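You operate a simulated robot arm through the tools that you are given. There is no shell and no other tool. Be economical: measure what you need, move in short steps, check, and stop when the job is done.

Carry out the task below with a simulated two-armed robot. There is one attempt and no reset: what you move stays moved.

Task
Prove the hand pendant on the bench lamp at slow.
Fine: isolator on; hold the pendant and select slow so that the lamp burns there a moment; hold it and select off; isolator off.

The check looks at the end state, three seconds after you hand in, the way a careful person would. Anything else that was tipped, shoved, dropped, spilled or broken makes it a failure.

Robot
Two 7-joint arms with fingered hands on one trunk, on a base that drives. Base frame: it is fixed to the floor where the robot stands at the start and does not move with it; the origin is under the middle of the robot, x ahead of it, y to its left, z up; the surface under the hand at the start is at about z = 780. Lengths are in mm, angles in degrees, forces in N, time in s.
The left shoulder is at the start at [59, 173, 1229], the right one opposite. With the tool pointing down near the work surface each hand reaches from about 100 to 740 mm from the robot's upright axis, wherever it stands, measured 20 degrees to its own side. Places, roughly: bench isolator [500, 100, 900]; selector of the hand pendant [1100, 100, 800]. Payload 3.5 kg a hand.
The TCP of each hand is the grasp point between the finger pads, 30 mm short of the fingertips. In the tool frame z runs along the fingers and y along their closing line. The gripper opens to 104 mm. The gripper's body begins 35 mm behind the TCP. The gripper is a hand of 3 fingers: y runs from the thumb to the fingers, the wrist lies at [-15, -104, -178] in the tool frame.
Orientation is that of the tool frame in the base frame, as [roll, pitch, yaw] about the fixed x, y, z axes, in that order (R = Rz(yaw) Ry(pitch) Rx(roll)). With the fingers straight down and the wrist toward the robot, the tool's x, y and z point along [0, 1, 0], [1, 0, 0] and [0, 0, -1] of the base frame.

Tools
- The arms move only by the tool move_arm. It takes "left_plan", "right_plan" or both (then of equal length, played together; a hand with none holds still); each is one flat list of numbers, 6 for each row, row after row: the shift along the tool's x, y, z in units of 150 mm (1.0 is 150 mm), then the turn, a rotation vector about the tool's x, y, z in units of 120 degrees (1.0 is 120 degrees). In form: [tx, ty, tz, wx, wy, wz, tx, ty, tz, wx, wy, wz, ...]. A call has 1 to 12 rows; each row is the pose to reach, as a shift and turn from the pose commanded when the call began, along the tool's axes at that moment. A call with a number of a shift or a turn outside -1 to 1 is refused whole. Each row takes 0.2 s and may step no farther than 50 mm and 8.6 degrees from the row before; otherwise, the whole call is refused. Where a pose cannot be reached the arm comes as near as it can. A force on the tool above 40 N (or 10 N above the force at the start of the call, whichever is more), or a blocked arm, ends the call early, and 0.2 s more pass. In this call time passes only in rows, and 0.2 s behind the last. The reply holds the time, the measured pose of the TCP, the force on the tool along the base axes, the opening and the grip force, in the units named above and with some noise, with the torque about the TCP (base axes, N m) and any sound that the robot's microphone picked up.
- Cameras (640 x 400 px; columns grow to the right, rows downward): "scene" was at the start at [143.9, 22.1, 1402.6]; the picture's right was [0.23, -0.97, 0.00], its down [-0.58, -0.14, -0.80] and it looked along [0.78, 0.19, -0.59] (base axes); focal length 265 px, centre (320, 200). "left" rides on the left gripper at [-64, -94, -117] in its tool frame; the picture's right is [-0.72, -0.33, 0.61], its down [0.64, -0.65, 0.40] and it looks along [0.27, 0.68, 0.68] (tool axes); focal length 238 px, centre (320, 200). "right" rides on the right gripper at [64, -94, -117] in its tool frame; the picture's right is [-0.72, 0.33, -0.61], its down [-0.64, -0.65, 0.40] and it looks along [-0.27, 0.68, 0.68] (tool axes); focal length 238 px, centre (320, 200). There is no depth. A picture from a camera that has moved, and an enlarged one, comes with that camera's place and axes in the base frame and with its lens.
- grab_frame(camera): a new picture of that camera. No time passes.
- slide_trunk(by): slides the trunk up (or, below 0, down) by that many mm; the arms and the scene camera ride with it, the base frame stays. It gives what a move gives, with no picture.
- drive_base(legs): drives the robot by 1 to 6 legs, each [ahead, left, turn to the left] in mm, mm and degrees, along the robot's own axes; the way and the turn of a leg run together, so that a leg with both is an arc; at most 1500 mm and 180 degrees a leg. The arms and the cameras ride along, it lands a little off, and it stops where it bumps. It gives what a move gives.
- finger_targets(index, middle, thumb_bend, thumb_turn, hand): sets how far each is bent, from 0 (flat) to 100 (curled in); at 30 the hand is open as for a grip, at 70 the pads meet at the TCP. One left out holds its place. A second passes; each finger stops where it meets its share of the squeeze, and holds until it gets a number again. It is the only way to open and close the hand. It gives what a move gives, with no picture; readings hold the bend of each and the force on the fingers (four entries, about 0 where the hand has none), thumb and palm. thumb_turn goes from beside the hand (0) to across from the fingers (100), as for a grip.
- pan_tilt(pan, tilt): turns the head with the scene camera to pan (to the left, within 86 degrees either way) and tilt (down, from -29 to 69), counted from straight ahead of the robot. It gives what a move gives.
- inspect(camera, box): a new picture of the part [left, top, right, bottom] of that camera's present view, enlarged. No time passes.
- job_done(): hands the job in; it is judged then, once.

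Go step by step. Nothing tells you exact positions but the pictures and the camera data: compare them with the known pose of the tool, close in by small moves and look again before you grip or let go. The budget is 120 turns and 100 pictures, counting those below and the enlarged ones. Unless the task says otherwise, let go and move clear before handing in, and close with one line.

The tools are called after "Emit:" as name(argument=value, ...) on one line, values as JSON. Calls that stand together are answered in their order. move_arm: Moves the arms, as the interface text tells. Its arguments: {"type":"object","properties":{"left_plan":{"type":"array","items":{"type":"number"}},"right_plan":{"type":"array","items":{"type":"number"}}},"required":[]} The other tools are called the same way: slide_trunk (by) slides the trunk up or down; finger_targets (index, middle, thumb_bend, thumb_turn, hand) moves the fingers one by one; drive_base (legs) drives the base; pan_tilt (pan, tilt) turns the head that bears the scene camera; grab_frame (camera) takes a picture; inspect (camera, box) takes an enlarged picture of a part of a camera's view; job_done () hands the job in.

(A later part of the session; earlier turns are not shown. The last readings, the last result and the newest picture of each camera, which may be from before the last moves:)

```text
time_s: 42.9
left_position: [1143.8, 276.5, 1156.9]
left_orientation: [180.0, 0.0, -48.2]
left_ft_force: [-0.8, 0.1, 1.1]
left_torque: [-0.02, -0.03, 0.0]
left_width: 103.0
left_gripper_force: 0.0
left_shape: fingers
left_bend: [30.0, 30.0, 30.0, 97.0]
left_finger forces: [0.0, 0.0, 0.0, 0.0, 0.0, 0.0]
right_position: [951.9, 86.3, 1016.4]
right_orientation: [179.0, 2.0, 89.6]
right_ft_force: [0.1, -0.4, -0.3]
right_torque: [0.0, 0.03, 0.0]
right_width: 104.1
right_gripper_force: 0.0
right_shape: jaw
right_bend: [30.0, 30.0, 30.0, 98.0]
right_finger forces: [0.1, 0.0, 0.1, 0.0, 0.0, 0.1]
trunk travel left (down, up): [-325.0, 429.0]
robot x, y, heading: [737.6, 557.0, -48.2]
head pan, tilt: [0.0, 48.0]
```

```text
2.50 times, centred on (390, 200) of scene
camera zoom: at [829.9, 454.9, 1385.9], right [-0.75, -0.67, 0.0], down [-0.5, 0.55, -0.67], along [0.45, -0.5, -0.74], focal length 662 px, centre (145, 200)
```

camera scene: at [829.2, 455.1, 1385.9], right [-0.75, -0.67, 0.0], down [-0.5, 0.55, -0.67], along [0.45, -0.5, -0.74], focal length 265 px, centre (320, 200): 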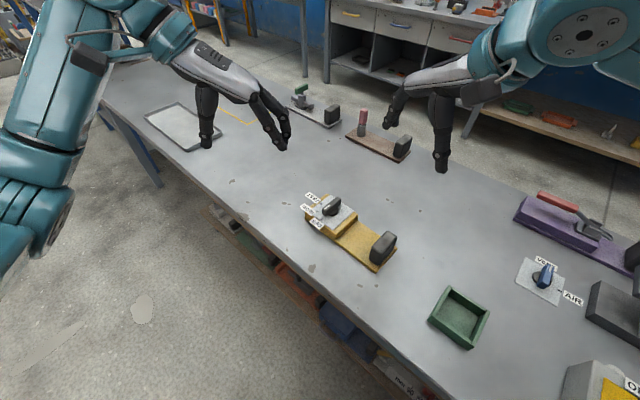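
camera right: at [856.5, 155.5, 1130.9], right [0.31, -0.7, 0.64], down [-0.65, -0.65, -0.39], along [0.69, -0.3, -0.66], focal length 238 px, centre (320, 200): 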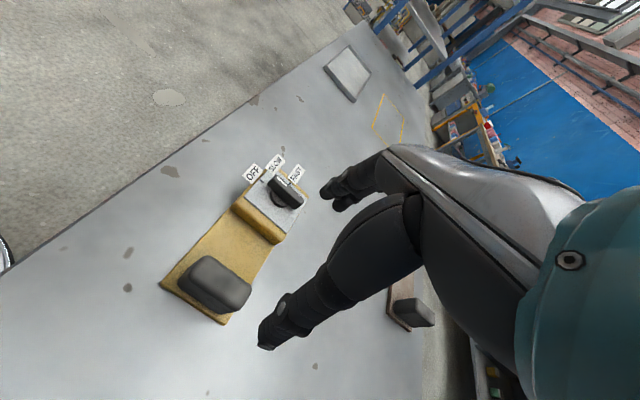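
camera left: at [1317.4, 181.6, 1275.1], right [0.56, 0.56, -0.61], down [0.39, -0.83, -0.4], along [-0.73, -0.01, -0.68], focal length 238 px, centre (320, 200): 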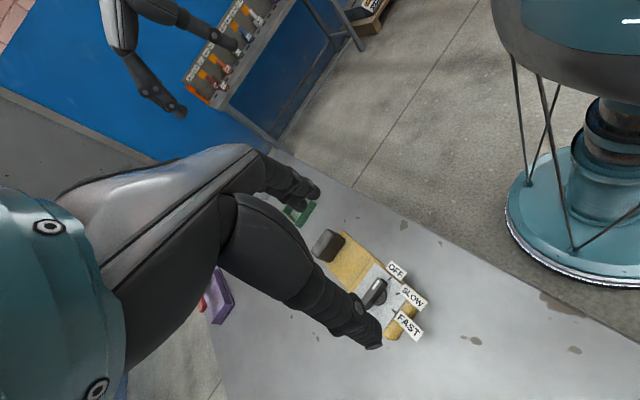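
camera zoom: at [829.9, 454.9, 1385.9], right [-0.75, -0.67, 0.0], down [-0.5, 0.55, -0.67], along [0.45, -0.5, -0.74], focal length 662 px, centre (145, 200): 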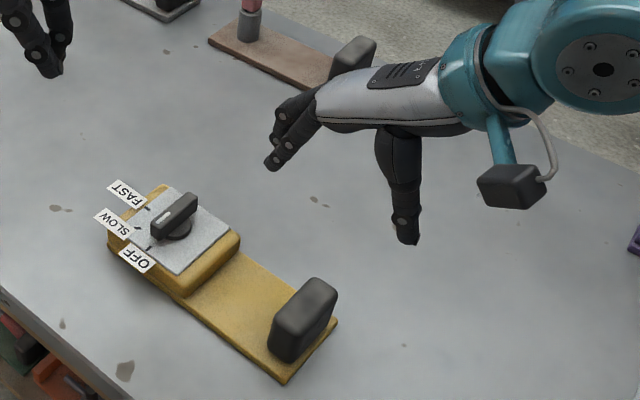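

Emit:
move_arm(right_plan=[0.04, -0.016, 0.3, 0.004, 0.008, 0, 0.077, -0.033, 0.6, 0.0083, 0.0167, 0, 0.077, -0.033, 0.87, 0.0083, 0.0167, 0])

Emit:
grab_frame(camera="right")

Emit:
inspect(camera="scene", box=[290, 160, 450, 290])

```text
time_s: 43.7
left_position: [1144.1, 276.4, 1156.7]
left_orientation: [180.0, 0.1, -48.2]
left_ft_force: [-1.0, -0.2, -0.2]
left_torque: [-0.03, 0.02, 0.02]
left_width: 102.8
left_gripper_force: 0.0
left_shape: fingers
left_bend: [30.0, 30.0, 30.0, 97.0]
left_finger forces: [0.0, 0.1, 0.0, 0.0, 0.0, 0.1]
right_position: [951.8, 96.0, 888.3]
right_orientation: [179.9, -0.1, 89.6]
right_ft_force: [-0.1, 0.2, -0.1]
right_torque: [-0.03, 0.01, 0.0]
right_width: 104.1
right_gripper_force: 0.1
right_shape: jaw
right_bend: [30.0, 30.0, 30.0, 98.0]
right_finger forces: [0.0, 0.0, 0.0, 0.0, 0.0, 0.1]
trunk travel left (down, up): [-325.0, 429.0]
robot x, y, heading: [736.9, 555.5, -48.1]
head pan, tilt: [0.0, 48.0]
```

```text
67 pictures are left
camera right: at [857.6, 160.8, 1005.5], right [0.32, -0.72, 0.61], down [-0.66, -0.64, -0.41], along [0.68, -0.27, -0.68], focal length 238 px, centre (320, 200)
```

right: 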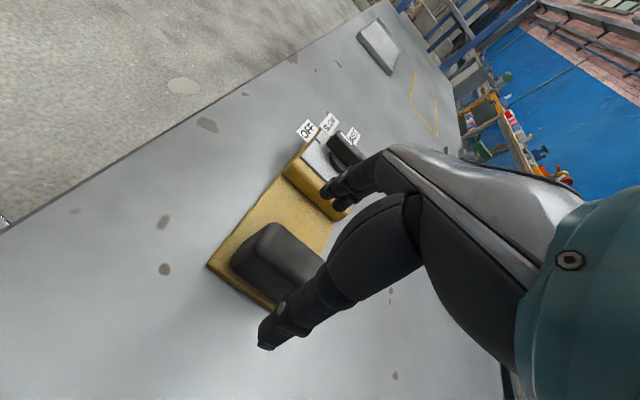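

```text
3.08 times, centred on (370, 225) of scene
camera zoom: at [829.9, 454.8, 1385.8], right [-0.75, -0.67, 0.0], down [-0.5, 0.55, -0.67], along [0.45, -0.5, -0.74], focal length 815 px, centre (166, 123)
```

zoom: 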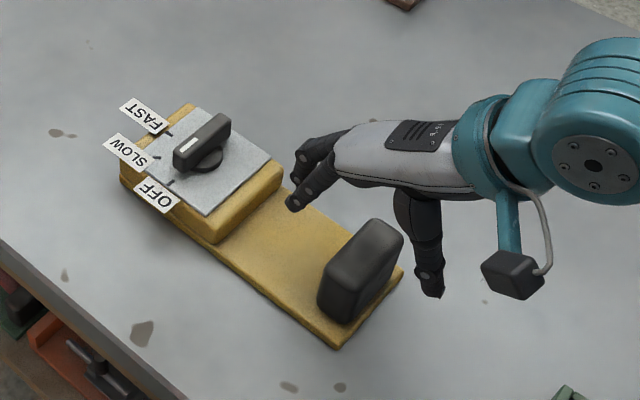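

Emit:
inspect(camera="right", box=[190, 190, 370, 330])

```text
2.86 times, centred on (280, 260) of right
camera zoom: at [857.6, 160.8, 1005.5], right [0.32, -0.72, 0.61], down [-0.66, -0.64, -0.41], along [0.68, -0.27, -0.68], focal length 681 px, centre (434, 29)
```

zoom: 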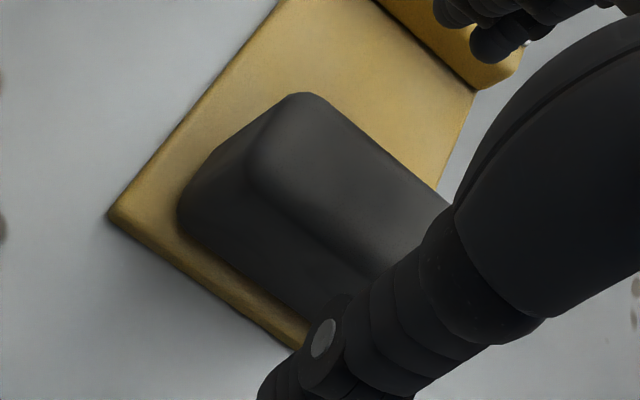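

Emit:
move_arm(right_plan=[0.007, -0.033, 0.12, 0, 0, 0, 0.007, -0.033, 0.24, 0, 0, 0, 0.007, -0.033, 0.333, 0, 0, 0])

Emit:
inspect(camera="right", box=[190, 150, 370, 330])

Emit:
inspect(camera="scene", box=[290, 160, 450, 290])

```text
time_s: 44.5
left_position: [1145.2, 277.7, 1156.7]
left_orientation: [179.9, 0.1, -48.2]
left_ft_force: [0.8, 0.0, 0.4]
left_torque: [0.03, -0.01, -0.03]
left_width: 102.8
left_gripper_force: 0.2
left_shape: fingers
left_bend: [30.0, 30.0, 30.0, 97.0]
left_finger forces: [0.0, 0.0, 0.1, 0.0, 0.0, 0.0]
right_position: [944.6, 97.2, 834.2]
right_orientation: [-179.9, -0.1, 89.6]
right_ft_force: [-0.2, -0.6, -0.1]
right_torque: [0.01, 0.01, 0.02]
right_width: 103.9
right_gripper_force: 0.0
right_shape: jaw
right_bend: [30.0, 30.0, 30.0, 98.0]
right_finger forces: [0.0, 0.0, 0.0, 0.0, 0.0, 0.0]
trunk travel left (down, up): [-325.0, 429.0]
robot x, y, heading: [736.4, 554.5, -48.3]
head pan, tilt: [0.0, 48.0]
```

```text
2.22 times, centred on (280, 240) of right
camera zoom: at [851.2, 161.7, 952.5], right [0.32, -0.72, 0.61], down [-0.66, -0.63, -0.4], along [0.68, -0.27, -0.68], focal length 530 px, centre (409, 111)
```

zoom: 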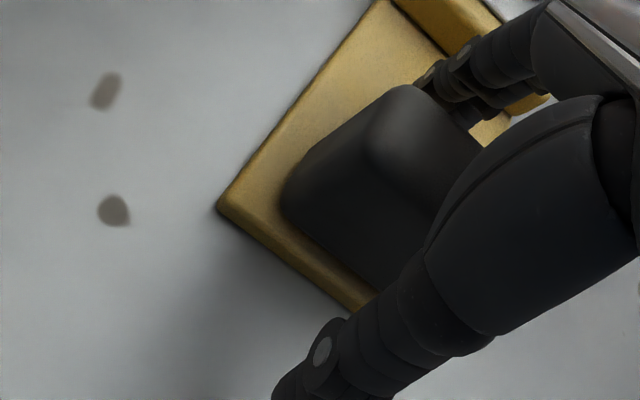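

```text
3.08 times, centred on (370, 225) of scene
camera zoom: at [829.9, 455.1, 1385.9], right [-0.75, -0.67, 0.0], down [-0.5, 0.55, -0.67], along [0.45, -0.5, -0.74], focal length 815 px, centre (166, 123)
```

zoom: 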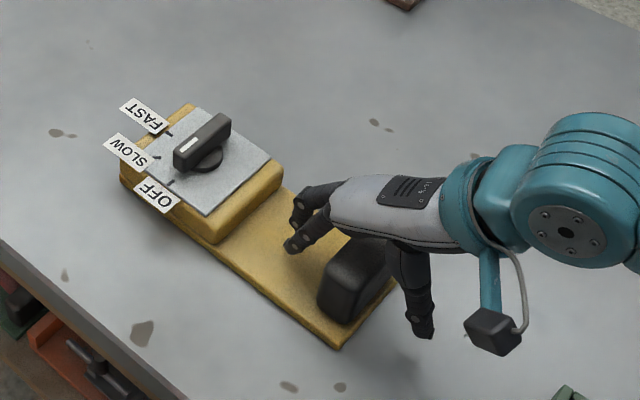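

The right hand straddles the paddle. Before gripping it, I bring the left hand over the selector and see how far it can yaw.

Emit:
move_arm(left_plan=[0.116, 0.145, 0.163, 0, 0, 0.058, 0.232, 0.29, 0.327, 0, 0, 0.117, 0.348, 0.434, 0.49, 0, 0, 0.175, 0.465, 0.579, 0.653, 0, 0, 0.233, 0.581, 0.724, 0.817, 0, 0, 0.292, 0.697, 0.869, 0.98, 0, 0, 0.35])

Emit:
grab_frame(camera="left")

Emit:
grab_frame(camera="scene")

```text
time_s: 45.9
left_position: [1102.2, 158.3, 1012.2]
left_orientation: [-179.9, 0.1, -87.5]
left_ft_force: [0.2, -0.3, 0.6]
left_torque: [0.05, -0.05, 0.01]
left_width: 102.9
left_gripper_force: 0.0
left_shape: fingers
left_bend: [30.0, 30.0, 30.0, 98.0]
left_finger forces: [0.0, 0.1, 0.0, 0.0, 0.0, 0.0]
left hand out of reach, approached as far as the arm can: row 5, 6
right_position: [943.8, 96.1, 835.1]
right_orientation: [-180.0, -0.1, 89.4]
right_ft_force: [-1.2, -0.3, 0.6]
right_torque: [0.03, 0.02, -0.02]
right_width: 104.0
right_gripper_force: 0.1
right_shape: jaw
right_bend: [30.0, 30.0, 30.0, 98.0]
right_finger forces: [0.0, 0.0, 0.0, 0.1, 0.0, 0.0]
trunk travel left (down, up): [-325.0, 429.0]
robot x, y, heading: [739.3, 556.7, -48.3]
head pan, tilt: [0.0, 48.0]
```

```text
62 pictures are left
camera left: at [1192.7, 227.0, 1130.1], right [0.3, 0.73, -0.61], down [0.68, -0.61, -0.4], along [-0.67, -0.3, -0.68], focal length 238 px, centre (320, 200)
```

left: 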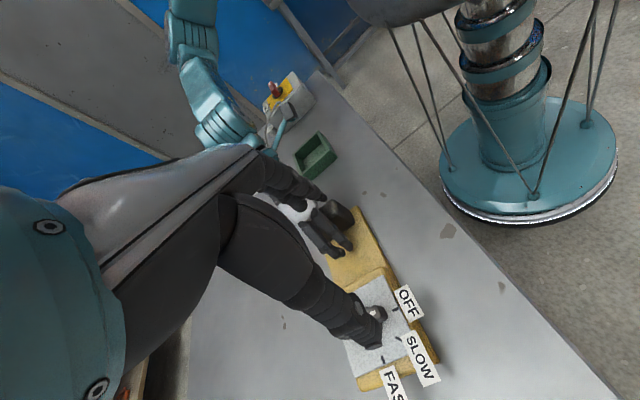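

```text
61 pictures are left
camera scene: at [828.5, 454.5, 1385.9], right [-0.75, -0.67, 0.0], down [-0.49, 0.55, -0.67], along [0.45, -0.5, -0.74], focal length 265 px, centre (320, 200)
```

scene: 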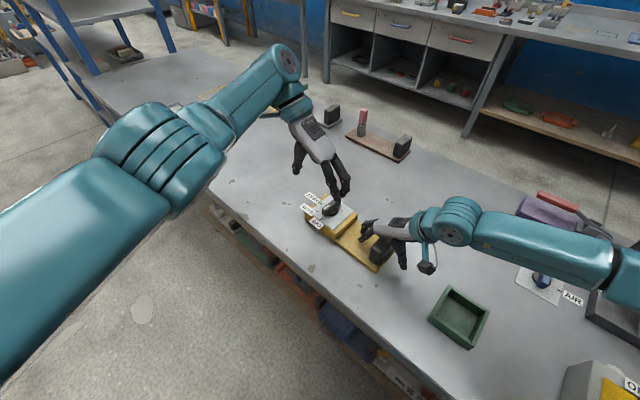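

Emit:
move_arm(left_plan=[0.1, -0.03, 0.11, 0, 0, -0.05, 0.2, -0.06, 0.23, 0, 0, -0.1, 0.31, -0.087, 0.34, 0, 0, -0.146])

```text
time_s: 46.7
left_position: [1093.4, 132.7, 977.2]
left_orientation: [-179.8, 0.1, -72.6]
left_ft_force: [0.3, -0.1, -0.6]
left_torque: [0.04, -0.03, -0.01]
left_width: 102.9
left_gripper_force: 0.1
left_shape: fingers
left_bend: [30.0, 30.0, 30.0, 98.0]
left_finger forces: [0.0, 0.0, 0.0, 0.0, 0.1, 0.1]
left hand out of reach, approached as far as the arm can: row 1, 2, 3
right_position: [944.6, 97.1, 834.8]
right_orientation: [180.0, -0.3, 89.5]
right_ft_force: [-0.9, 0.5, 0.2]
right_torque: [0.03, -0.05, 0.02]
right_width: 104.2
right_gripper_force: 0.0
right_shape: jaw
right_bend: [30.0, 30.0, 30.0, 98.0]
right_finger forces: [0.0, 0.1, 0.0, 0.1, 0.0, 0.1]
trunk travel left (down, up): [-325.0, 429.0]
robot x, y, heading: [740.5, 556.2, -48.1]
head pan, tilt: [0.0, 48.0]
```

Left reach falls short here, so I lift both hands and bring the robot closer at about −62°.

Emit:
move_arm(left_plan=[0, 0, -0.25, 0, 0, -0.06, 0, 0, -0.5, 0, 0, -0.12, 0, 0, -0.7, 0, 0, -0.12, 0, 0, -0.8, 0, 0, -0.12], right_plan=[0, 0, -0.25, 0, 0, 0, 0, 0, -0.5, 0, 0, 0, 0, 0, -0.75, 0, 0, 0, 0, 0, -1.0, 0, 0, 0])

Emit:
drive_base(legs=[[0, 0, -14], [78, 102, 0]])

Emit:
grab_frame(camera="scene")

```text
time_s: 47.7
left_position: [1111.1, 111.3, 1102.2]
left_orientation: [-180.0, 0.2, -58.3]
left_ft_force: [0.1, 0.0, 0.1]
left_torque: [-0.02, -0.03, 0.03]
left_width: 103.0
left_gripper_force: 0.1
left_shape: fingers
left_bend: [30.0, 30.0, 30.0, 98.0]
left_finger forces: [0.1, 0.1, 0.0, 0.1, 0.1, 0.0]
left hand out of reach, approached as far as the arm can: row 1, 2, 3, 4
right_position: [944.6, 96.8, 985.3]
right_orientation: [-180.0, -0.1, 89.5]
right_ft_force: [0.3, 0.5, 0.2]
right_torque: [0.0, -0.01, 0.01]
right_width: 104.1
right_gripper_force: 0.1
right_shape: jaw
right_bend: [30.0, 30.0, 30.0, 98.0]
right_finger forces: [0.0, 0.0, 0.0, 0.0, 0.1, 0.1]
trunk travel left (down, up): [-325.0, 429.0]
robot x, y, heading: [736.1, 562.1, -48.2]
head pan, tilt: [0.0, 48.0]
```

```text
time_s: 49.8
left_position: [1122.9, 13.6, 1100.4]
left_orientation: [-179.9, 0.2, -71.9]
left_ft_force: [0.4, -0.8, 0.2]
left_torque: [0.02, 0.02, 0.0]
left_width: 103.0
left_gripper_force: 0.0
left_shape: fingers
left_bend: [30.0, 30.0, 30.0, 98.0]
left_finger forces: [0.0, 0.0, 0.0, 0.0, 0.0, 0.1]
right_position: [958.0, 39.6, 984.1]
right_orientation: [-179.9, -0.1, 76.0]
right_ft_force: [1.0, 0.0, -0.4]
right_torque: [0.03, 0.01, -0.04]
right_width: 103.9
right_gripper_force: 0.1
right_shape: jaw
right_bend: [30.0, 30.0, 30.0, 98.0]
right_finger forces: [0.0, 0.0, 0.0, 0.1, 0.1, 0.0]
trunk travel left (down, up): [-325.0, 429.0]
robot x, y, heading: [864.2, 531.9, -61.6]
head pan, tilt: [0.0, 48.0]
```

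```text
60 pictures are left
camera scene: at [930.4, 414.3, 1385.8], right [-0.88, -0.47, 0.0], down [-0.35, 0.66, -0.67], along [0.32, -0.59, -0.74], focal length 265 px, centre (320, 200)
```

scene: 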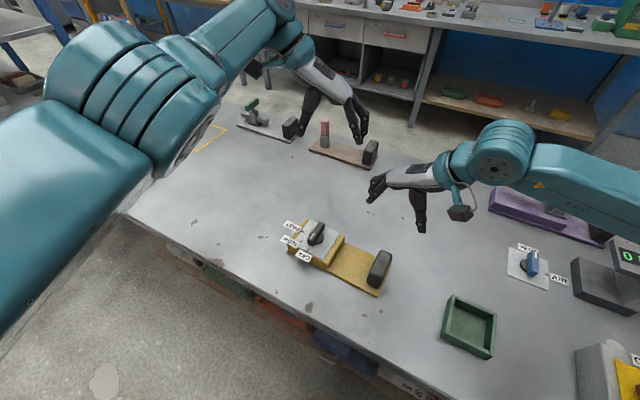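

Emit:
move_arm(left_plan=[-0.163, -0.043, 0.167, 0, 0, 0.037, -0.327, -0.085, 0.333, 0, 0, 0.075, -0.49, -0.128, 0.5, 0, 0, 0.113, -0.653, -0.17, 0.667, 0, 0, 0.15], right_plan=[0.087, -0.044, 0, 0, 0, -0.029, 0.173, -0.088, 0, 0, 0, -0.058, 0.26, -0.132, 0, 0, 0, -0.088, 0.347, -0.176, 0, 0, 0, -0.117])

Emit:
grab_frame(camera="right")

Emit:
grab_frame(camera="left")

```text
time_s: 50.8
left_position: [1133.7, 51.8, 987.1]
left_orientation: [179.9, 0.2, -90.1]
left_ft_force: [0.1, 0.3, -0.3]
left_torque: [0.0, -0.01, -0.02]
left_width: 102.9
left_gripper_force: 0.1
left_shape: fingers
left_bend: [30.0, 30.0, 30.0, 98.0]
left_finger forces: [0.0, 0.0, 0.0, 0.0, 0.0, 0.0]
left hand out of reach, approached as far as the arm can: row 1, 2, 3, 4
right_position: [943.9, 96.9, 982.6]
right_orientation: [179.9, -0.1, 89.9]
right_ft_force: [0.1, -0.3, 0.5]
right_torque: [0.03, 0.0, -0.03]
right_width: 104.1
right_gripper_force: 0.2
right_shape: jaw
right_bend: [30.0, 30.0, 30.0, 98.0]
right_finger forces: [0.0, 0.1, 0.1, 0.0, 0.0, 0.1]
trunk travel left (down, up): [-325.0, 429.0]
robot x, y, heading: [865.2, 535.6, -61.6]
head pan, tilt: [0.0, 48.0]
```

```text
59 pictures are left
camera right: at [849.8, 160.6, 1100.9], right [0.32, -0.72, 0.61], down [-0.65, -0.64, -0.41], along [0.68, -0.27, -0.68], focal length 238 px, centre (320, 200)
```

right: 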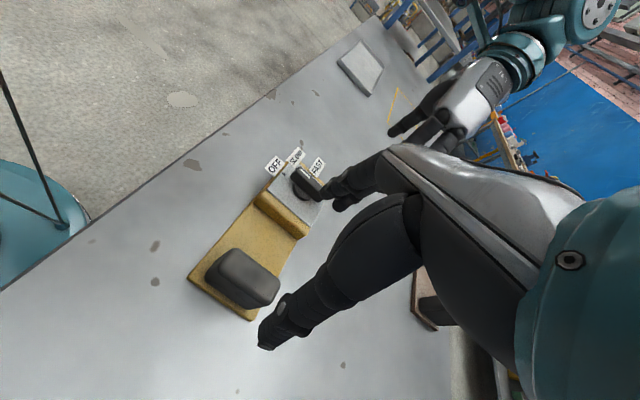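

```text
58 pictures are left
camera left: at [1227.5, 114.6, 1105.1], right [0.33, 0.72, -0.61], down [0.65, -0.64, -0.41], along [-0.69, -0.26, -0.68], focal length 238 px, centre (320, 200)
```

left: 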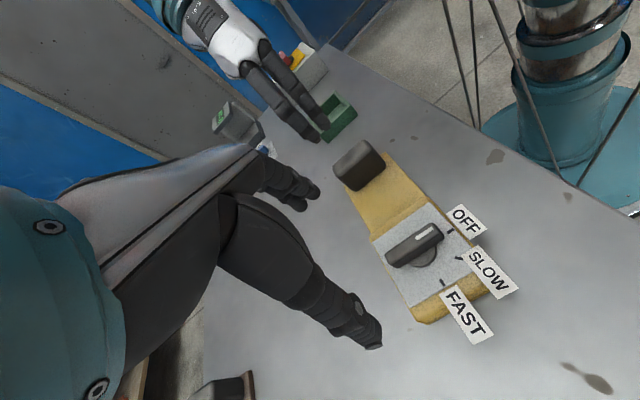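

The right hand is fine at yaw 90. I unwind the left hand to a comfortable yaw of about −50, since pushing the selector with closed fingertips will do.

Emit:
move_arm(left_plan=[-0.084, 0.053, 0, 0, 0, -0.067, -0.168, 0.107, 0, 0, 0, -0.133, -0.252, 0.16, 0, 0, 0, -0.2, -0.336, 0.213, 0, 0, 0, -0.267, -0.42, 0.267, 0, 0, 0, -0.333])

Emit:
finger_targets(hand="left", index=70, middle=70, thumb_bend=70)

Emit:
grab_frame(camera="left")

Emit:
grab_frame(camera="right")

```text
time_s: 52.0
left_position: [1115.4, -26.7, 976.3]
left_orientation: [-179.9, 0.2, -50.0]
left_ft_force: [0.0, -0.5, -0.8]
left_torque: [-0.01, -0.03, 0.01]
left_width: 103.2
left_gripper_force: 0.1
left_shape: fingers
left_bend: [30.0, 30.0, 30.0, 98.0]
left_finger forces: [0.1, 0.0, 0.0, 0.0, 0.0, 0.1]
left hand out of reach, approached as far as the arm can: row 1, 2, 3, 4, 5
right_position: [942.7, 96.9, 982.4]
right_orientation: [-180.0, -0.2, 89.9]
right_ft_force: [-0.4, 0.0, 0.5]
right_torque: [-0.02, -0.01, -0.03]
right_width: 104.2
right_gripper_force: 0.1
right_shape: jaw
right_bend: [30.0, 30.0, 30.0, 98.0]
right_finger forces: [0.0, 0.0, 0.0, 0.0, 0.0, 0.0]
trunk travel left (down, up): [-325.0, 429.0]
robot x, y, heading: [865.5, 534.2, -61.6]
head pan, tilt: [0.0, 48.0]
```

```text
time_s: 53.0
left_position: [1115.0, -25.2, 976.5]
left_orientation: [-179.9, 0.2, -50.0]
left_ft_force: [0.7, 0.4, 0.6]
left_torque: [0.0, -0.01, -0.02]
left_width: 1.6
left_gripper_force: 0.0
left_shape: fingers
left_bend: [70.0, 70.0, 70.0, 98.0]
left_finger forces: [0.1, 0.1, 0.1, 0.1, 0.1, 0.0]
right_position: [942.9, 96.3, 982.0]
right_orientation: [-179.9, -0.2, 89.9]
right_ft_force: [-0.6, 0.2, -0.4]
right_torque: [-0.03, 0.02, 0.01]
right_width: 103.9
right_gripper_force: 0.0
right_shape: jaw
right_bend: [30.0, 30.0, 30.0, 98.0]
right_finger forces: [0.0, 0.0, 0.0, 0.1, 0.1, 0.0]
trunk travel left (down, up): [-325.0, 429.0]
robot x, y, heading: [867.1, 535.9, -61.8]
head pan, tilt: [0.0, 48.0]
```

```text
57 pictures are left
camera left: at [1146.0, 83.8, 1094.9], right [-0.21, 0.76, -0.61], down [0.91, -0.07, -0.4], along [-0.35, -0.64, -0.68], focal length 238 px, centre (320, 200)
```

left: 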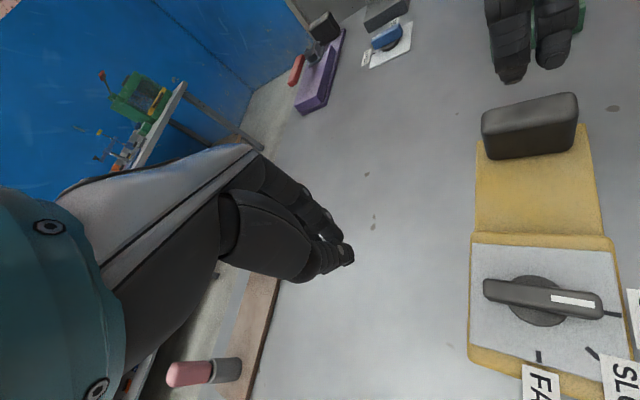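

```text
56 pictures are left
camera right: at [849.3, 160.5, 1100.4], right [0.33, -0.72, 0.61], down [-0.65, -0.64, -0.41], along [0.68, -0.27, -0.68], focal length 238 px, centre (320, 200)
```

right: 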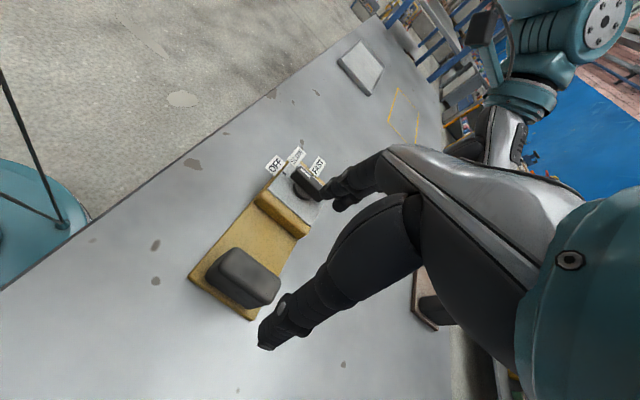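

The left arm seems caught against a joint limit, so I'll move it outward (robot-left) and up to free it, then look.

Emit:
move_arm(left_plan=[0.05, -0.2, -0.15, 0, 0, -0.05, 0.1, -0.4, -0.3, 0, 0, -0.1, 0.15, -0.6, -0.45, 0, 0, -0.15, 0.2, -0.8, -0.6, 0, 0, -0.2])

Emit:
grab_frame(camera="scene")

```text
time_s: 54.0
left_position: [1253.0, -31.2, 1069.3]
left_orientation: [-179.8, 0.1, -26.1]
left_ft_force: [0.3, 0.4, 0.5]
left_torque: [-0.03, 0.02, 0.0]
left_width: 1.4
left_gripper_force: 0.1
left_shape: fingers
left_bend: [70.0, 70.0, 70.0, 98.0]
left_finger forces: [0.1, 0.1, 0.0, 0.0, 0.0, 0.0]
left hand out of reach, approached as far as the arm can: row 1, 2, 3, 4
right_position: [942.4, 95.8, 982.6]
right_orientation: [-179.9, -0.1, 89.9]
right_ft_force: [0.3, -0.2, 0.5]
right_torque: [0.0, -0.01, 0.05]
right_width: 103.9
right_gripper_force: 0.0
right_shape: jaw
right_bend: [30.0, 30.0, 30.0, 98.0]
right_finger forces: [0.0, 0.0, 0.0, 0.0, 0.0, 0.0]
trunk travel left (down, up): [-325.0, 429.0]
robot x, y, heading: [866.4, 539.3, -61.6]
head pan, tilt: [0.0, 48.0]
```

```text
55 pictures are left
camera scene: at [929.5, 414.9, 1385.9], right [-0.88, -0.47, 0.0], down [-0.35, 0.65, -0.67], along [0.32, -0.59, -0.74], focal length 265 px, centre (320, 200)
```

scene: 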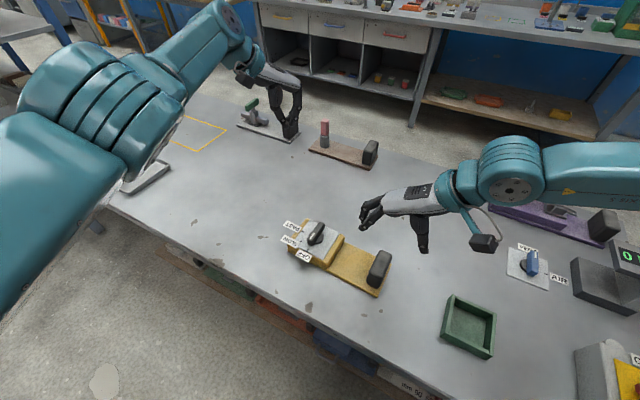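

The left elbow looks fully stretched. I'll pull the hand back toward a tucked pose like the starting one.

Emit:
move_arm(left_plan=[-0.035, -0.25, -0.11, 0, 0, -0.06, -0.07, -0.5, -0.22, 0, 0, -0.12, -0.105, -0.75, -0.33, 0, 0, -0.18, -0.14, -1.0, -0.44, 0, 0, -0.24])

Emit:
grab_frame(camera="scene")

```text
time_s: 55.0
left_position: [1363.6, -4.9, 1176.9]
left_orientation: [-179.8, 0.0, 2.8]
left_ft_force: [0.1, 0.0, 0.4]
left_torque: [-0.04, 0.01, -0.06]
left_width: 1.2
left_gripper_force: 0.0
left_shape: fingers
left_bend: [70.0, 70.0, 70.0, 98.0]
left_finger forces: [0.0, 0.0, 0.0, 0.1, 0.0, 0.0]
left hand out of reach, approached as far as the arm can: row 1, 2, 3, 4
right_position: [943.6, 97.3, 982.8]
right_orientation: [179.9, -0.2, 89.8]
right_ft_force: [0.1, -0.3, 0.4]
right_torque: [0.0, 0.01, 0.04]
right_width: 104.0
right_gripper_force: 0.1
right_shape: jaw
right_bend: [30.0, 30.0, 30.0, 98.0]
right_finger forces: [0.0, 0.0, 0.0, 0.0, 0.1, 0.0]
trunk travel left (down, up): [-325.0, 429.0]
robot x, y, heading: [863.9, 533.6, -62.1]
head pan, tilt: [0.0, 48.0]
```

```text
54 pictures are left
camera scene: at [929.2, 415.3, 1386.0], right [-0.88, -0.47, 0.0], down [-0.35, 0.65, -0.67], along [0.32, -0.59, -0.74], focal length 265 px, centre (320, 200)
```

scene: 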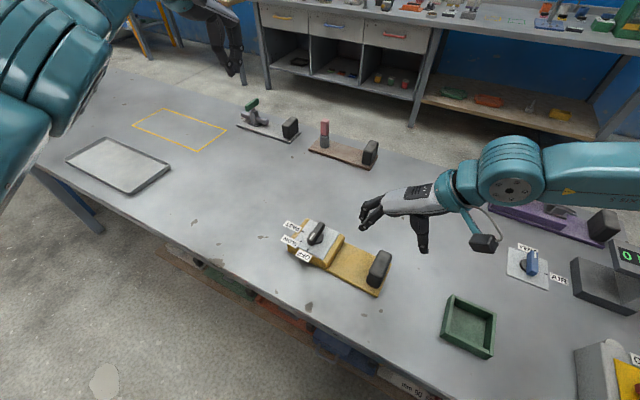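

Emit:
move_arm(left_plan=[0, -0.12, -0.25, 0, 0, 0, 0, -0.25, -0.5, 0, 0, 0, 0, -0.37, -0.75, 0, 0, 0, 0, -0.5, -1.0, 0, 0, 0])

```text
time_s: 56.0
left_position: [1365.1, 55.7, 1323.2]
left_orientation: [-179.8, 0.0, 2.7]
left_ft_force: [0.3, 0.0, 0.1]
left_torque: [-0.02, -0.02, 0.03]
left_width: 1.4
left_gripper_force: 0.1
left_shape: fingers
left_bend: [70.0, 70.0, 70.0, 98.0]
left_finger forces: [0.1, 0.0, 0.1, 0.0, 0.2, 0.0]
left hand out of reach, approached as far as the arm can: row 1, 2, 3, 4
right_position: [943.4, 95.3, 982.9]
right_orientation: [180.0, -0.1, 89.9]
right_ft_force: [-0.6, 0.3, -0.1]
right_torque: [-0.03, 0.03, 0.01]
right_width: 104.2
right_gripper_force: 0.0
right_shape: jaw
right_bend: [30.0, 30.0, 30.0, 98.0]
right_finger forces: [0.0, 0.0, 0.0, 0.1, 0.0, 0.1]
trunk travel left (down, up): [-325.0, 429.0]
robot x, y, heading: [869.2, 535.4, -61.7]
head pan, tilt: [0.0, 48.0]
```

Emit:
move_arm(left_plan=[-0.21, 0.06, 0, 0, 0, 0, -0.42, 0.12, 0, 0, 0, 0, -0.63, 0.18, 0, 0, 0, 0, -0.84, 0.24, 0, 0, 0, 0])

Emit:
grab_frame(camera="scene")

Emit:
grab_frame(camera="right")

```text
time_s: 57.0
left_position: [1244.0, 5.3, 1328.7]
left_orientation: [-179.8, -0.1, 2.8]
left_ft_force: [0.5, 0.4, 1.5]
left_torque: [0.01, -0.03, 0.04]
left_width: 1.3
left_gripper_force: 0.2
left_shape: fingers
left_bend: [70.0, 70.0, 70.0, 98.0]
left_finger forces: [0.0, 0.0, 0.0, 0.1, 0.0, 0.0]
left hand out of reach, approached as far as the arm can: row 1, 2, 3, 4
right_position: [942.6, 96.1, 982.2]
right_orientation: [180.0, -0.2, 90.0]
right_ft_force: [-0.5, 0.5, -0.3]
right_torque: [0.01, 0.02, -0.04]
right_width: 103.7
right_gripper_force: 0.1
right_shape: jaw
right_bend: [30.0, 30.0, 30.0, 98.0]
right_finger forces: [0.1, 0.0, 0.0, 0.0, 0.0, 0.0]
trunk travel left (down, up): [-325.0, 429.0]
robot x, y, heading: [863.2, 537.7, -61.9]
head pan, tilt: [0.0, 48.0]
```

```text
53 pictures are left
camera scene: at [928.6, 414.3, 1385.9], right [-0.88, -0.47, 0.0], down [-0.35, 0.66, -0.67], along [0.32, -0.59, -0.74], focal length 265 px, centre (320, 200)
```

scene: 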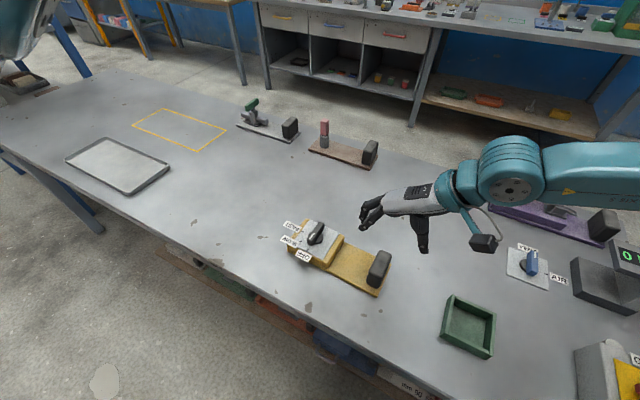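

```text
52 pictures are left
camera right: at [848.8, 160.3, 1100.4], right [0.33, -0.72, 0.61], down [-0.65, -0.64, -0.41], along [0.68, -0.27, -0.68], focal length 238 px, centre (320, 200)
```

right: 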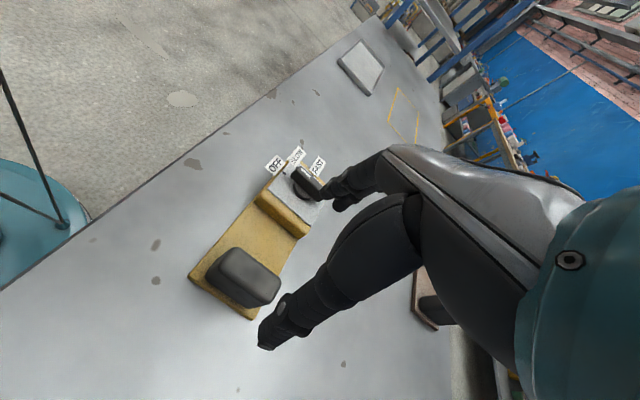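

Emit:
pan_tilt(pan=50, tilt=5)

Emit:
grab_frame(camera="scene")

```text
time_s: 58.2
left_position: [1244.7, 4.3, 1329.4]
left_orientation: [-179.8, -0.1, 2.8]
left_ft_force: [0.6, 0.2, -0.2]
left_torque: [-0.01, -0.02, -0.01]
left_width: 1.4
left_gripper_force: 0.1
left_shape: fingers
left_bend: [70.0, 70.0, 70.0, 98.0]
left_finger forces: [0.0, 0.0, 0.0, 0.0, 0.0, 0.0]
right_position: [944.5, 96.4, 983.0]
right_orientation: [-179.8, -0.2, 89.9]
right_ft_force: [0.1, 0.2, 0.1]
right_torque: [0.02, 0.01, -0.01]
right_width: 104.0
right_gripper_force: 0.0
right_shape: jaw
right_bend: [30.0, 30.0, 30.0, 98.0]
right_finger forces: [0.0, 0.0, 0.0, 0.0, 0.0, 0.1]
trunk travel left (down, up): [-325.0, 429.0]
robot x, y, heading: [862.4, 531.4, -61.9]
head pan, tilt: [50.0, 5.0]
```

```text
51 pictures are left
camera scene: at [981.9, 465.0, 1453.0], right [-0.21, -0.98, 0.0], down [-0.09, 0.02, -1.0], along [0.97, -0.2, -0.09], focal length 265 px, centre (320, 200)
```

scene: 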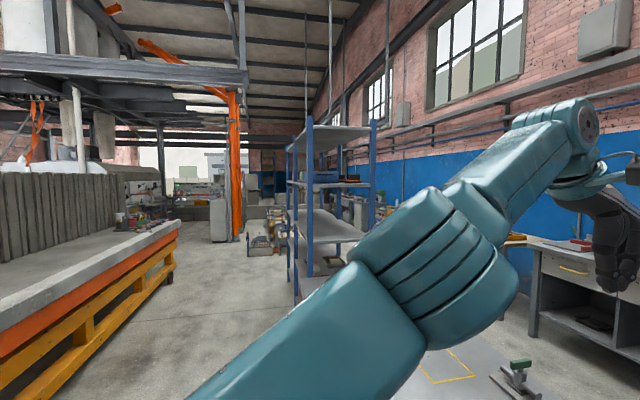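

The elbow is straight (singular). I'll try small wrist tilts combined with inward motion in free air to make it flex.

Emit:
move_arm(left_plan=[-0.05, -0.08, 0, 0.06, 0, 0, -0.1, -0.16, 0, 0.12, 0, 0, -0.15, -0.24, 0, 0.06, 0, 0, -0.2, -0.32, 0, 0, 0, 0, -0.2, -0.32, 0, -0.06, 0, 0, -0.2, -0.32, 0, -0.12, 0, 0, -0.2, -0.32, 0, -0.06, 0, 0, -0.2, -0.32, 0, 0, 0.06, 0, -0.2, -0.32, 0, 0, 0.12, 0, -0.2, -0.32, 0, 0, 0.06, 0, -0.2, -0.32, 0, 0, -0.01, 0, -0.2, -0.32, 0, 0, -0.08, 0])

```text
refused: row 8 steps farther than a row can; nothing moved
```

Emit:
move_arm(left_plan=[-0.05, -0.08, 0, 0.06, 0, 0, -0.1, -0.16, 0, 0.12, 0, 0, -0.15, -0.24, 0, 0.06, 0, 0, -0.2, -0.32, 0, 0, 0, 0, -0.2, -0.32, 0, -0.06, 0, 0, -0.2, -0.32, 0, -0.12, 0, 0, -0.2, -0.32, 0, -0.06, 0, 0, -0.2, -0.32, 0, 0, 0, 0, -0.2, -0.32, 0, 0, 0.06, 0, -0.2, -0.32, 0, 0, 0, 0, -0.2, -0.32, 0, 0, -0.06, 0, -0.2, -0.32, 0, 0, -0.0, 0])

```text
time_s: 60.8
left_position: [1212.7, 47.3, 1331.7]
left_orientation: [-179.9, -0.1, 2.8]
left_ft_force: [0.2, 0.1, 0.4]
left_torque: [-0.02, 0.0, 0.05]
left_width: 1.3
left_gripper_force: 0.0
left_shape: fingers
left_bend: [70.0, 70.0, 70.0, 98.0]
left_finger forces: [0.0, 0.0, 0.0, 0.1, 0.0, 0.1]
left hand out of reach, approached as far as the arm can: row 1, 2
right_position: [942.9, 96.1, 982.7]
right_orientation: [179.9, -0.3, 89.9]
right_ft_force: [0.1, -0.3, 0.2]
right_torque: [0.02, 0.01, 0.02]
right_width: 104.0
right_gripper_force: 0.0
right_shape: jaw
right_bend: [30.0, 30.0, 30.0, 98.0]
right_finger forces: [0.0, 0.0, 0.1, 0.0, 0.1, 0.1]
trunk travel left (down, up): [-325.0, 429.0]
robot x, y, heading: [864.5, 536.7, -61.9]
head pan, tilt: [50.0, 5.0]
```

The elbow flexed. Now bring the left hand back in, over to the near side of the selector with yaw near −37.

Emit:
move_arm(left_plan=[-0.02, -0.176, 0.2, 0, 0, 0.066, -0.04, -0.352, 0.4, 0, 0, 0.132, -0.06, -0.528, 0.6, 0, 0, 0.198, -0.08, -0.704, 0.8, 0, 0, 0.264, -0.1, -0.88, 1.0, 0, 0, 0.33])

Emit:
pan_tilt(pan=0, tilt=48)

Emit:
grab_frame(camera="scene")

Emit:
grab_frame(camera="left")

```text
time_s: 62.0
left_position: [1190.5, 178.8, 1179.3]
left_orientation: [-180.0, 0.0, -37.0]
left_ft_force: [0.0, 0.1, 0.3]
left_torque: [0.01, -0.02, -0.03]
left_width: 1.4
left_gripper_force: 0.1
left_shape: fingers
left_bend: [70.0, 70.0, 70.0, 98.0]
left_finger forces: [0.0, 0.0, 0.0, 0.0, 0.0, 0.1]
right_position: [943.9, 95.8, 981.4]
right_orientation: [-179.9, -0.1, 89.9]
right_ft_force: [-0.3, 0.4, 0.6]
right_torque: [0.01, 0.03, 0.0]
right_width: 104.0
right_gripper_force: 0.1
right_shape: jaw
right_bend: [30.0, 30.0, 30.0, 98.0]
right_finger forces: [0.0, 0.1, 0.0, 0.0, 0.0, 0.0]
trunk travel left (down, up): [-325.0, 429.0]
robot x, y, heading: [866.5, 534.5, -61.8]
head pan, tilt: [50.0, 5.0]
```

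```text
time_s: 63.2
left_position: [1190.5, 177.7, 1180.8]
left_orientation: [-180.0, 0.1, -36.6]
left_ft_force: [-0.2, 0.1, 0.2]
left_torque: [0.0, 0.0, 0.02]
left_width: 1.4
left_gripper_force: 0.1
left_shape: fingers
left_bend: [70.0, 70.0, 70.0, 98.0]
left_finger forces: [0.1, 0.0, 0.0, 0.0, 0.0, 0.1]
right_position: [942.1, 95.9, 982.4]
right_orientation: [-179.8, -0.2, 89.9]
right_ft_force: [-0.5, -0.6, -0.8]
right_torque: [-0.01, -0.05, 0.01]
right_width: 103.9
right_gripper_force: 0.1
right_shape: jaw
right_bend: [30.0, 30.0, 30.0, 98.0]
right_finger forces: [0.1, 0.0, 0.0, 0.0, 0.0, 0.0]
trunk travel left (down, up): [-325.0, 429.0]
robot x, y, heading: [868.4, 535.3, -61.8]
head pan, tilt: [0.0, 48.0]
```

```text
50 pictures are left
camera scene: at [929.4, 414.5, 1385.9], right [-0.88, -0.47, 0.0], down [-0.35, 0.65, -0.67], along [0.32, -0.59, -0.74], focal length 265 px, centre (320, 200)
```

scene: 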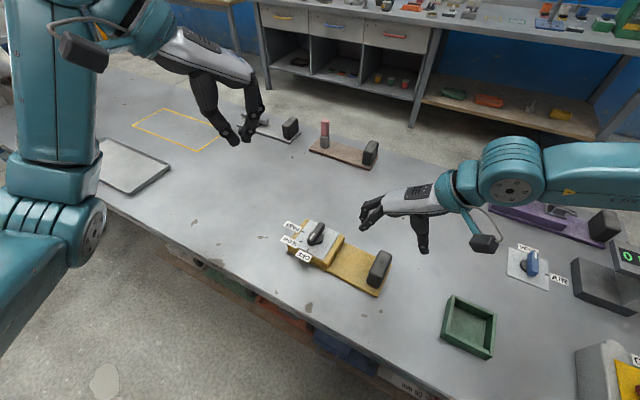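

```text
49 pictures are left
camera left: at [1194.7, 291.7, 1297.8], right [-0.38, 0.69, -0.61], down [0.9, 0.14, -0.4], along [-0.19, -0.71, -0.68], focal length 238 px, centre (320, 200)
```

left: 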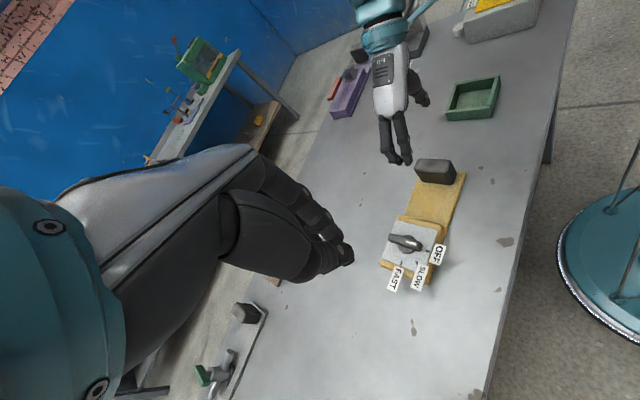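

Left arm is healthy again. I lower the right hand back around the paddle and move the closed left fingers to just above and on the −x side of the selector's OFF end.

Emit:
move_arm(right_plan=[0, 0.01, 0.25, 0, 0, 0, 0, 0.02, 0.5, 0, 0, 0, 0, 0.02, 0.75, 0, 0, 0, 0, 0.02, 0.98, 0, 0, 0], left_plan=[-0.115, 0.115, 0.25, 0, 0, 0.0175, -0.23, 0.23, 0.5, 0, 0, 0.035, -0.345, 0.345, 0.75, 0, 0, 0.0525, -0.46, 0.46, 0.98, 0, 0, 0.07])

Emit:
grab_frame(camera="left")

Emit:
grab_frame(camera="scene")

```text
time_s: 64.2
left_position: [1096.7, 169.2, 1032.5]
left_orientation: [-180.0, 0.1, -45.2]
left_ft_force: [-1.1, -0.1, 0.5]
left_torque: [-0.01, -0.02, -0.03]
left_width: 1.3
left_gripper_force: 0.0
left_shape: fingers
left_bend: [70.0, 70.0, 70.0, 98.0]
left_finger forces: [0.1, 0.0, 0.0, 0.0, 0.0, 0.1]
right_position: [946.9, 99.8, 834.4]
right_orientation: [-180.0, -0.2, 89.9]
right_ft_force: [0.7, 0.0, -0.2]
right_torque: [0.01, -0.02, 0.0]
right_width: 103.8
right_gripper_force: 0.0
right_shape: jaw
right_bend: [30.0, 30.0, 30.0, 98.0]
right_finger forces: [0.0, 0.0, 0.0, 0.1, 0.0, 0.0]
trunk travel left (down, up): [-325.0, 429.0]
robot x, y, heading: [865.2, 532.4, -61.7]
head pan, tilt: [0.0, 48.0]
```

```text
48 pictures are left
camera left: at [1117.8, 281.3, 1149.6], right [-0.28, 0.74, -0.61], down [0.91, 0.01, -0.4], along [-0.3, -0.67, -0.68], focal length 238 px, centre (320, 200)
```

left: 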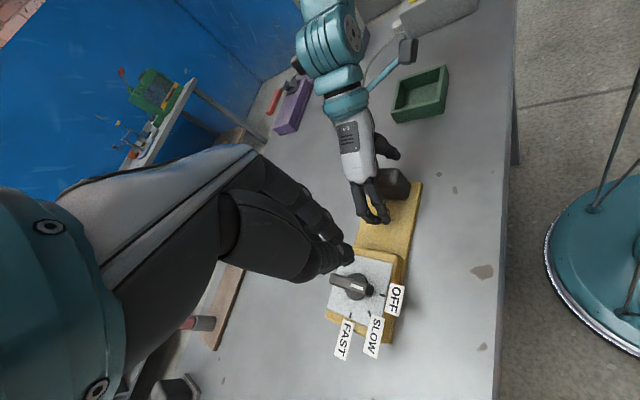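

```text
47 pictures are left
camera scene: at [929.1, 414.2, 1385.9], right [-0.88, -0.47, 0.0], down [-0.35, 0.66, -0.67], along [0.32, -0.59, -0.74], focal length 265 px, centre (320, 200)
```

scene: 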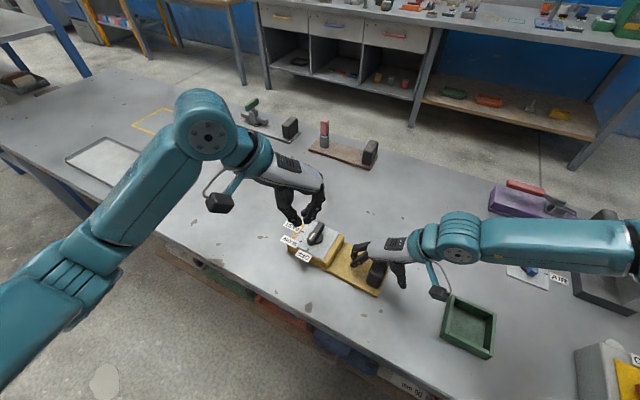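

Now I grip the paddle with the right hand.

Emit:
finger_targets(hand="right", index=64, middle=64, thumb_bend=64)

Emit:
inspect(camera="scene", box=[260, 160, 460, 310])

Emit:
inspect(camera="left", box=[300, 140, 460, 370])

```text
time_s: 65.2
left_position: [1096.7, 170.0, 1030.6]
left_orientation: [-179.9, 0.1, -45.3]
left_ft_force: [0.6, -0.1, 0.3]
left_torque: [0.01, 0.05, 0.04]
left_width: 1.3
left_gripper_force: 0.0
left_shape: fingers
left_bend: [70.0, 70.0, 70.0, 98.0]
left_finger forces: [0.1, 0.1, 0.1, 0.0, 0.1, 0.0]
right_position: [947.8, 98.5, 835.2]
right_orientation: [-179.9, -0.2, 89.9]
right_ft_force: [-0.3, 0.1, -1.1]
right_torque: [-0.01, 0.05, 0.03]
right_width: 30.0
right_gripper_force: 6.1
right_shape: fingers
right_bend: [59.0, 61.0, 58.0, 97.0]
right_finger forces: [3.1, 3.1, 0.1, 0.0, 5.9, 0.1]
trunk travel left (down, up): [-325.0, 429.0]
robot x, y, heading: [868.9, 536.3, -61.7]
head pan, tilt: [0.0, 48.0]
```

```text
2.67 times, centred on (360, 235) of scene
camera zoom: at [929.3, 414.4, 1385.9], right [-0.88, -0.47, 0.0], down [-0.35, 0.66, -0.67], along [0.32, -0.59, -0.74], focal length 706 px, centre (213, 107)
```

zoom: 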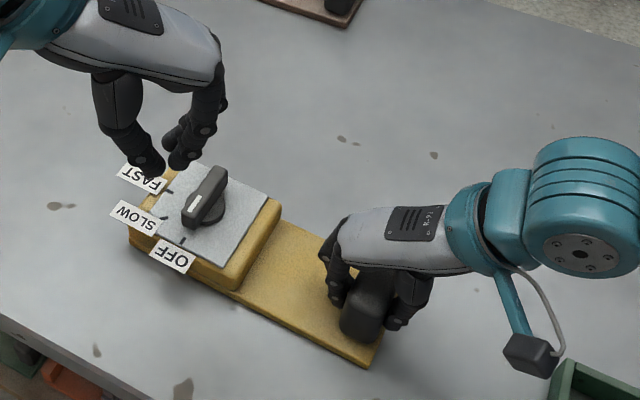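

```text
1.74 times, centred on (380, 255) of left
camera zoom: at [1118.2, 281.5, 1149.9], right [-0.28, 0.74, -0.61], down [0.91, 0.01, -0.4], along [-0.3, -0.67, -0.68], focal length 414 px, centre (216, 104)
```

zoom: 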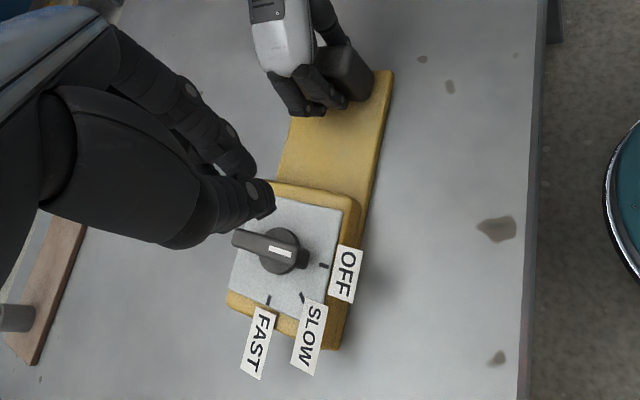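

The paddle is held with about 6 N. For the push, left yaw 0 gives a clean single finger side, so I go there on the −x side of the handle's near end, still above it.

Emit:
move_arm(left_plan=[0.013, 0.056, 0.112, 0, 0, -0.063, 0.027, 0.112, 0.224, 0, 0, -0.125, 0.04, 0.168, 0.337, 0, 0, -0.188, 0.053, 0.223, 0.449, 0, 0, -0.251, 0.067, 0.279, 0.561, 0, 0, -0.313, 0.08, 0.335, 0.673, 0, 0, -0.376])

Emit:
grab_frame(camera="left")

Emit:
inspect(camera="scene", box=[260, 160, 420, 290])

```text
time_s: 66.6
left_position: [1068.2, 123.1, 932.5]
left_orientation: [-179.9, -0.1, 0.1]
left_ft_force: [0.3, 0.4, 0.5]
left_torque: [0.01, 0.03, -0.02]
left_width: 1.3
left_gripper_force: 0.0
left_shape: fingers
left_bend: [70.0, 70.0, 70.0, 98.0]
left_finger forces: [0.0, 0.0, 0.0, 0.1, 0.1, 0.1]
right_position: [947.3, 98.8, 835.1]
right_orientation: [-179.9, -0.2, 89.9]
right_ft_force: [-0.1, -0.3, -0.7]
right_torque: [0.03, 0.02, 0.04]
right_width: 30.1
right_gripper_force: 6.4
right_shape: fingers
right_bend: [60.0, 61.0, 58.0, 97.0]
right_finger forces: [2.9, 3.0, 0.0, 0.0, 6.1, 0.0]
trunk travel left (down, up): [-325.0, 429.0]
robot x, y, heading: [865.4, 536.4, -61.7]
head pan, tilt: [0.0, 48.0]
```

```text
44 pictures are left
camera left: at [1003.1, 216.6, 1051.2], right [-0.72, 0.33, -0.61], down [0.64, 0.65, -0.4], along [0.27, -0.68, -0.68], focal length 238 px, centre (320, 200)
```

left: 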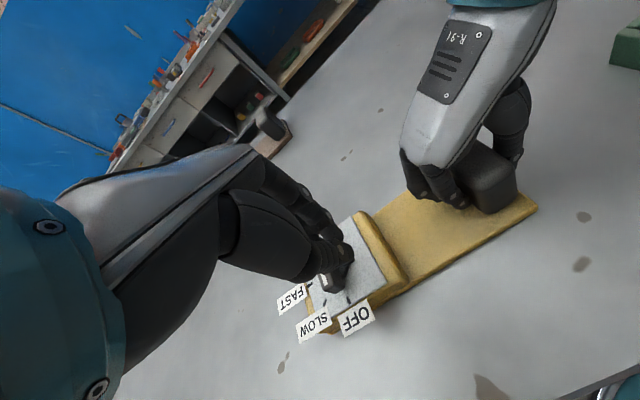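

```text
3.08 times, centred on (340, 225) of scene
camera zoom: at [929.1, 414.3, 1385.9], right [-0.88, -0.47, 0.0], down [-0.35, 0.66, -0.67], along [0.32, -0.59, -0.74], focal length 815 px, centre (258, 123)
```

zoom: 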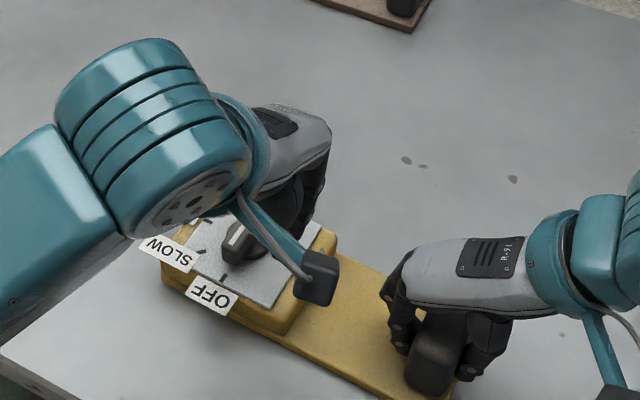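

Emit:
move_arm(left_plan=[0, 0, 0.2, 0, 0, 0, 0, 0, 0.38, 0, 0, 0])

Emit:
inspect(camera="left", box=[240, 180, 420, 340])

Emit:
inspect(camera="scene", box=[280, 190, 380, 270])

```text
time_s: 67.2
left_position: [1064.5, 123.4, 877.2]
left_orientation: [-179.9, 0.0, -0.1]
left_ft_force: [-0.5, 0.7, -0.6]
left_torque: [-0.01, -0.04, 0.03]
left_width: 1.5
left_gripper_force: 0.1
left_shape: fingers
left_bend: [70.0, 70.0, 70.0, 98.0]
left_finger forces: [0.0, 0.0, 0.0, 0.0, 0.0, 0.1]
right_position: [947.1, 98.8, 835.7]
right_orientation: [-179.9, -0.2, 89.9]
right_ft_force: [0.5, -0.4, 0.6]
right_torque: [-0.01, 0.0, 0.03]
right_width: 30.0
right_gripper_force: 6.2
right_shape: fingers
right_bend: [60.0, 61.0, 58.0, 97.0]
right_finger forces: [3.1, 3.0, 0.0, 0.0, 6.0, 0.0]
trunk travel left (down, up): [-325.0, 429.0]
robot x, y, heading: [862.1, 536.6, -61.8]
head pan, tilt: [0.0, 48.0]
```

```text
2.50 times, centred on (330, 260) of left
camera zoom: at [1000.9, 217.8, 994.7], right [-0.72, 0.33, -0.61], down [0.64, 0.65, -0.4], along [0.27, -0.68, -0.68], focal length 596 px, centre (295, 50)
```

zoom: 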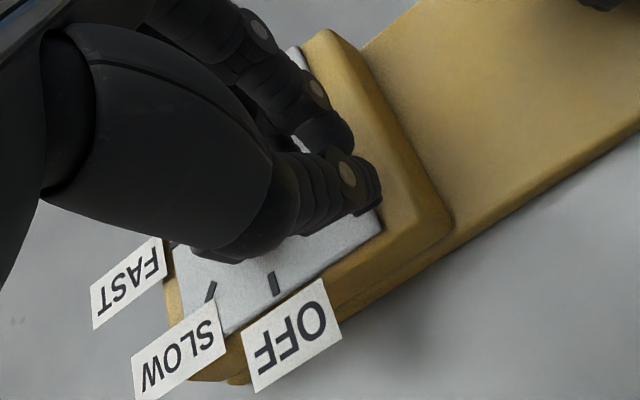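

```text
5.00 times, centred on (330, 230) of scene
camera zoom: at [929.2, 414.4, 1385.9], right [-0.88, -0.47, 0.0], down [-0.35, 0.66, -0.67], along [0.32, -0.59, -0.74], focal length 1324 px, centre (270, 50)
```

zoom: 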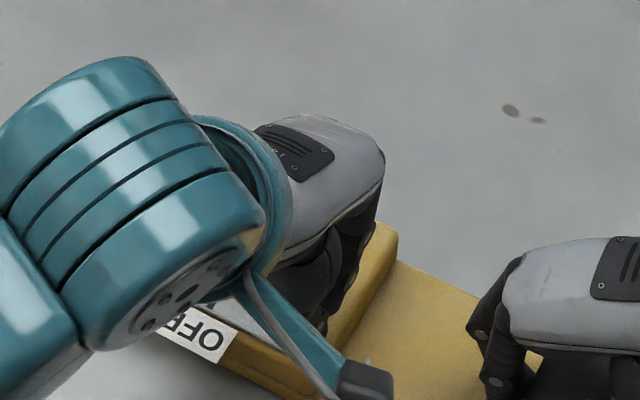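

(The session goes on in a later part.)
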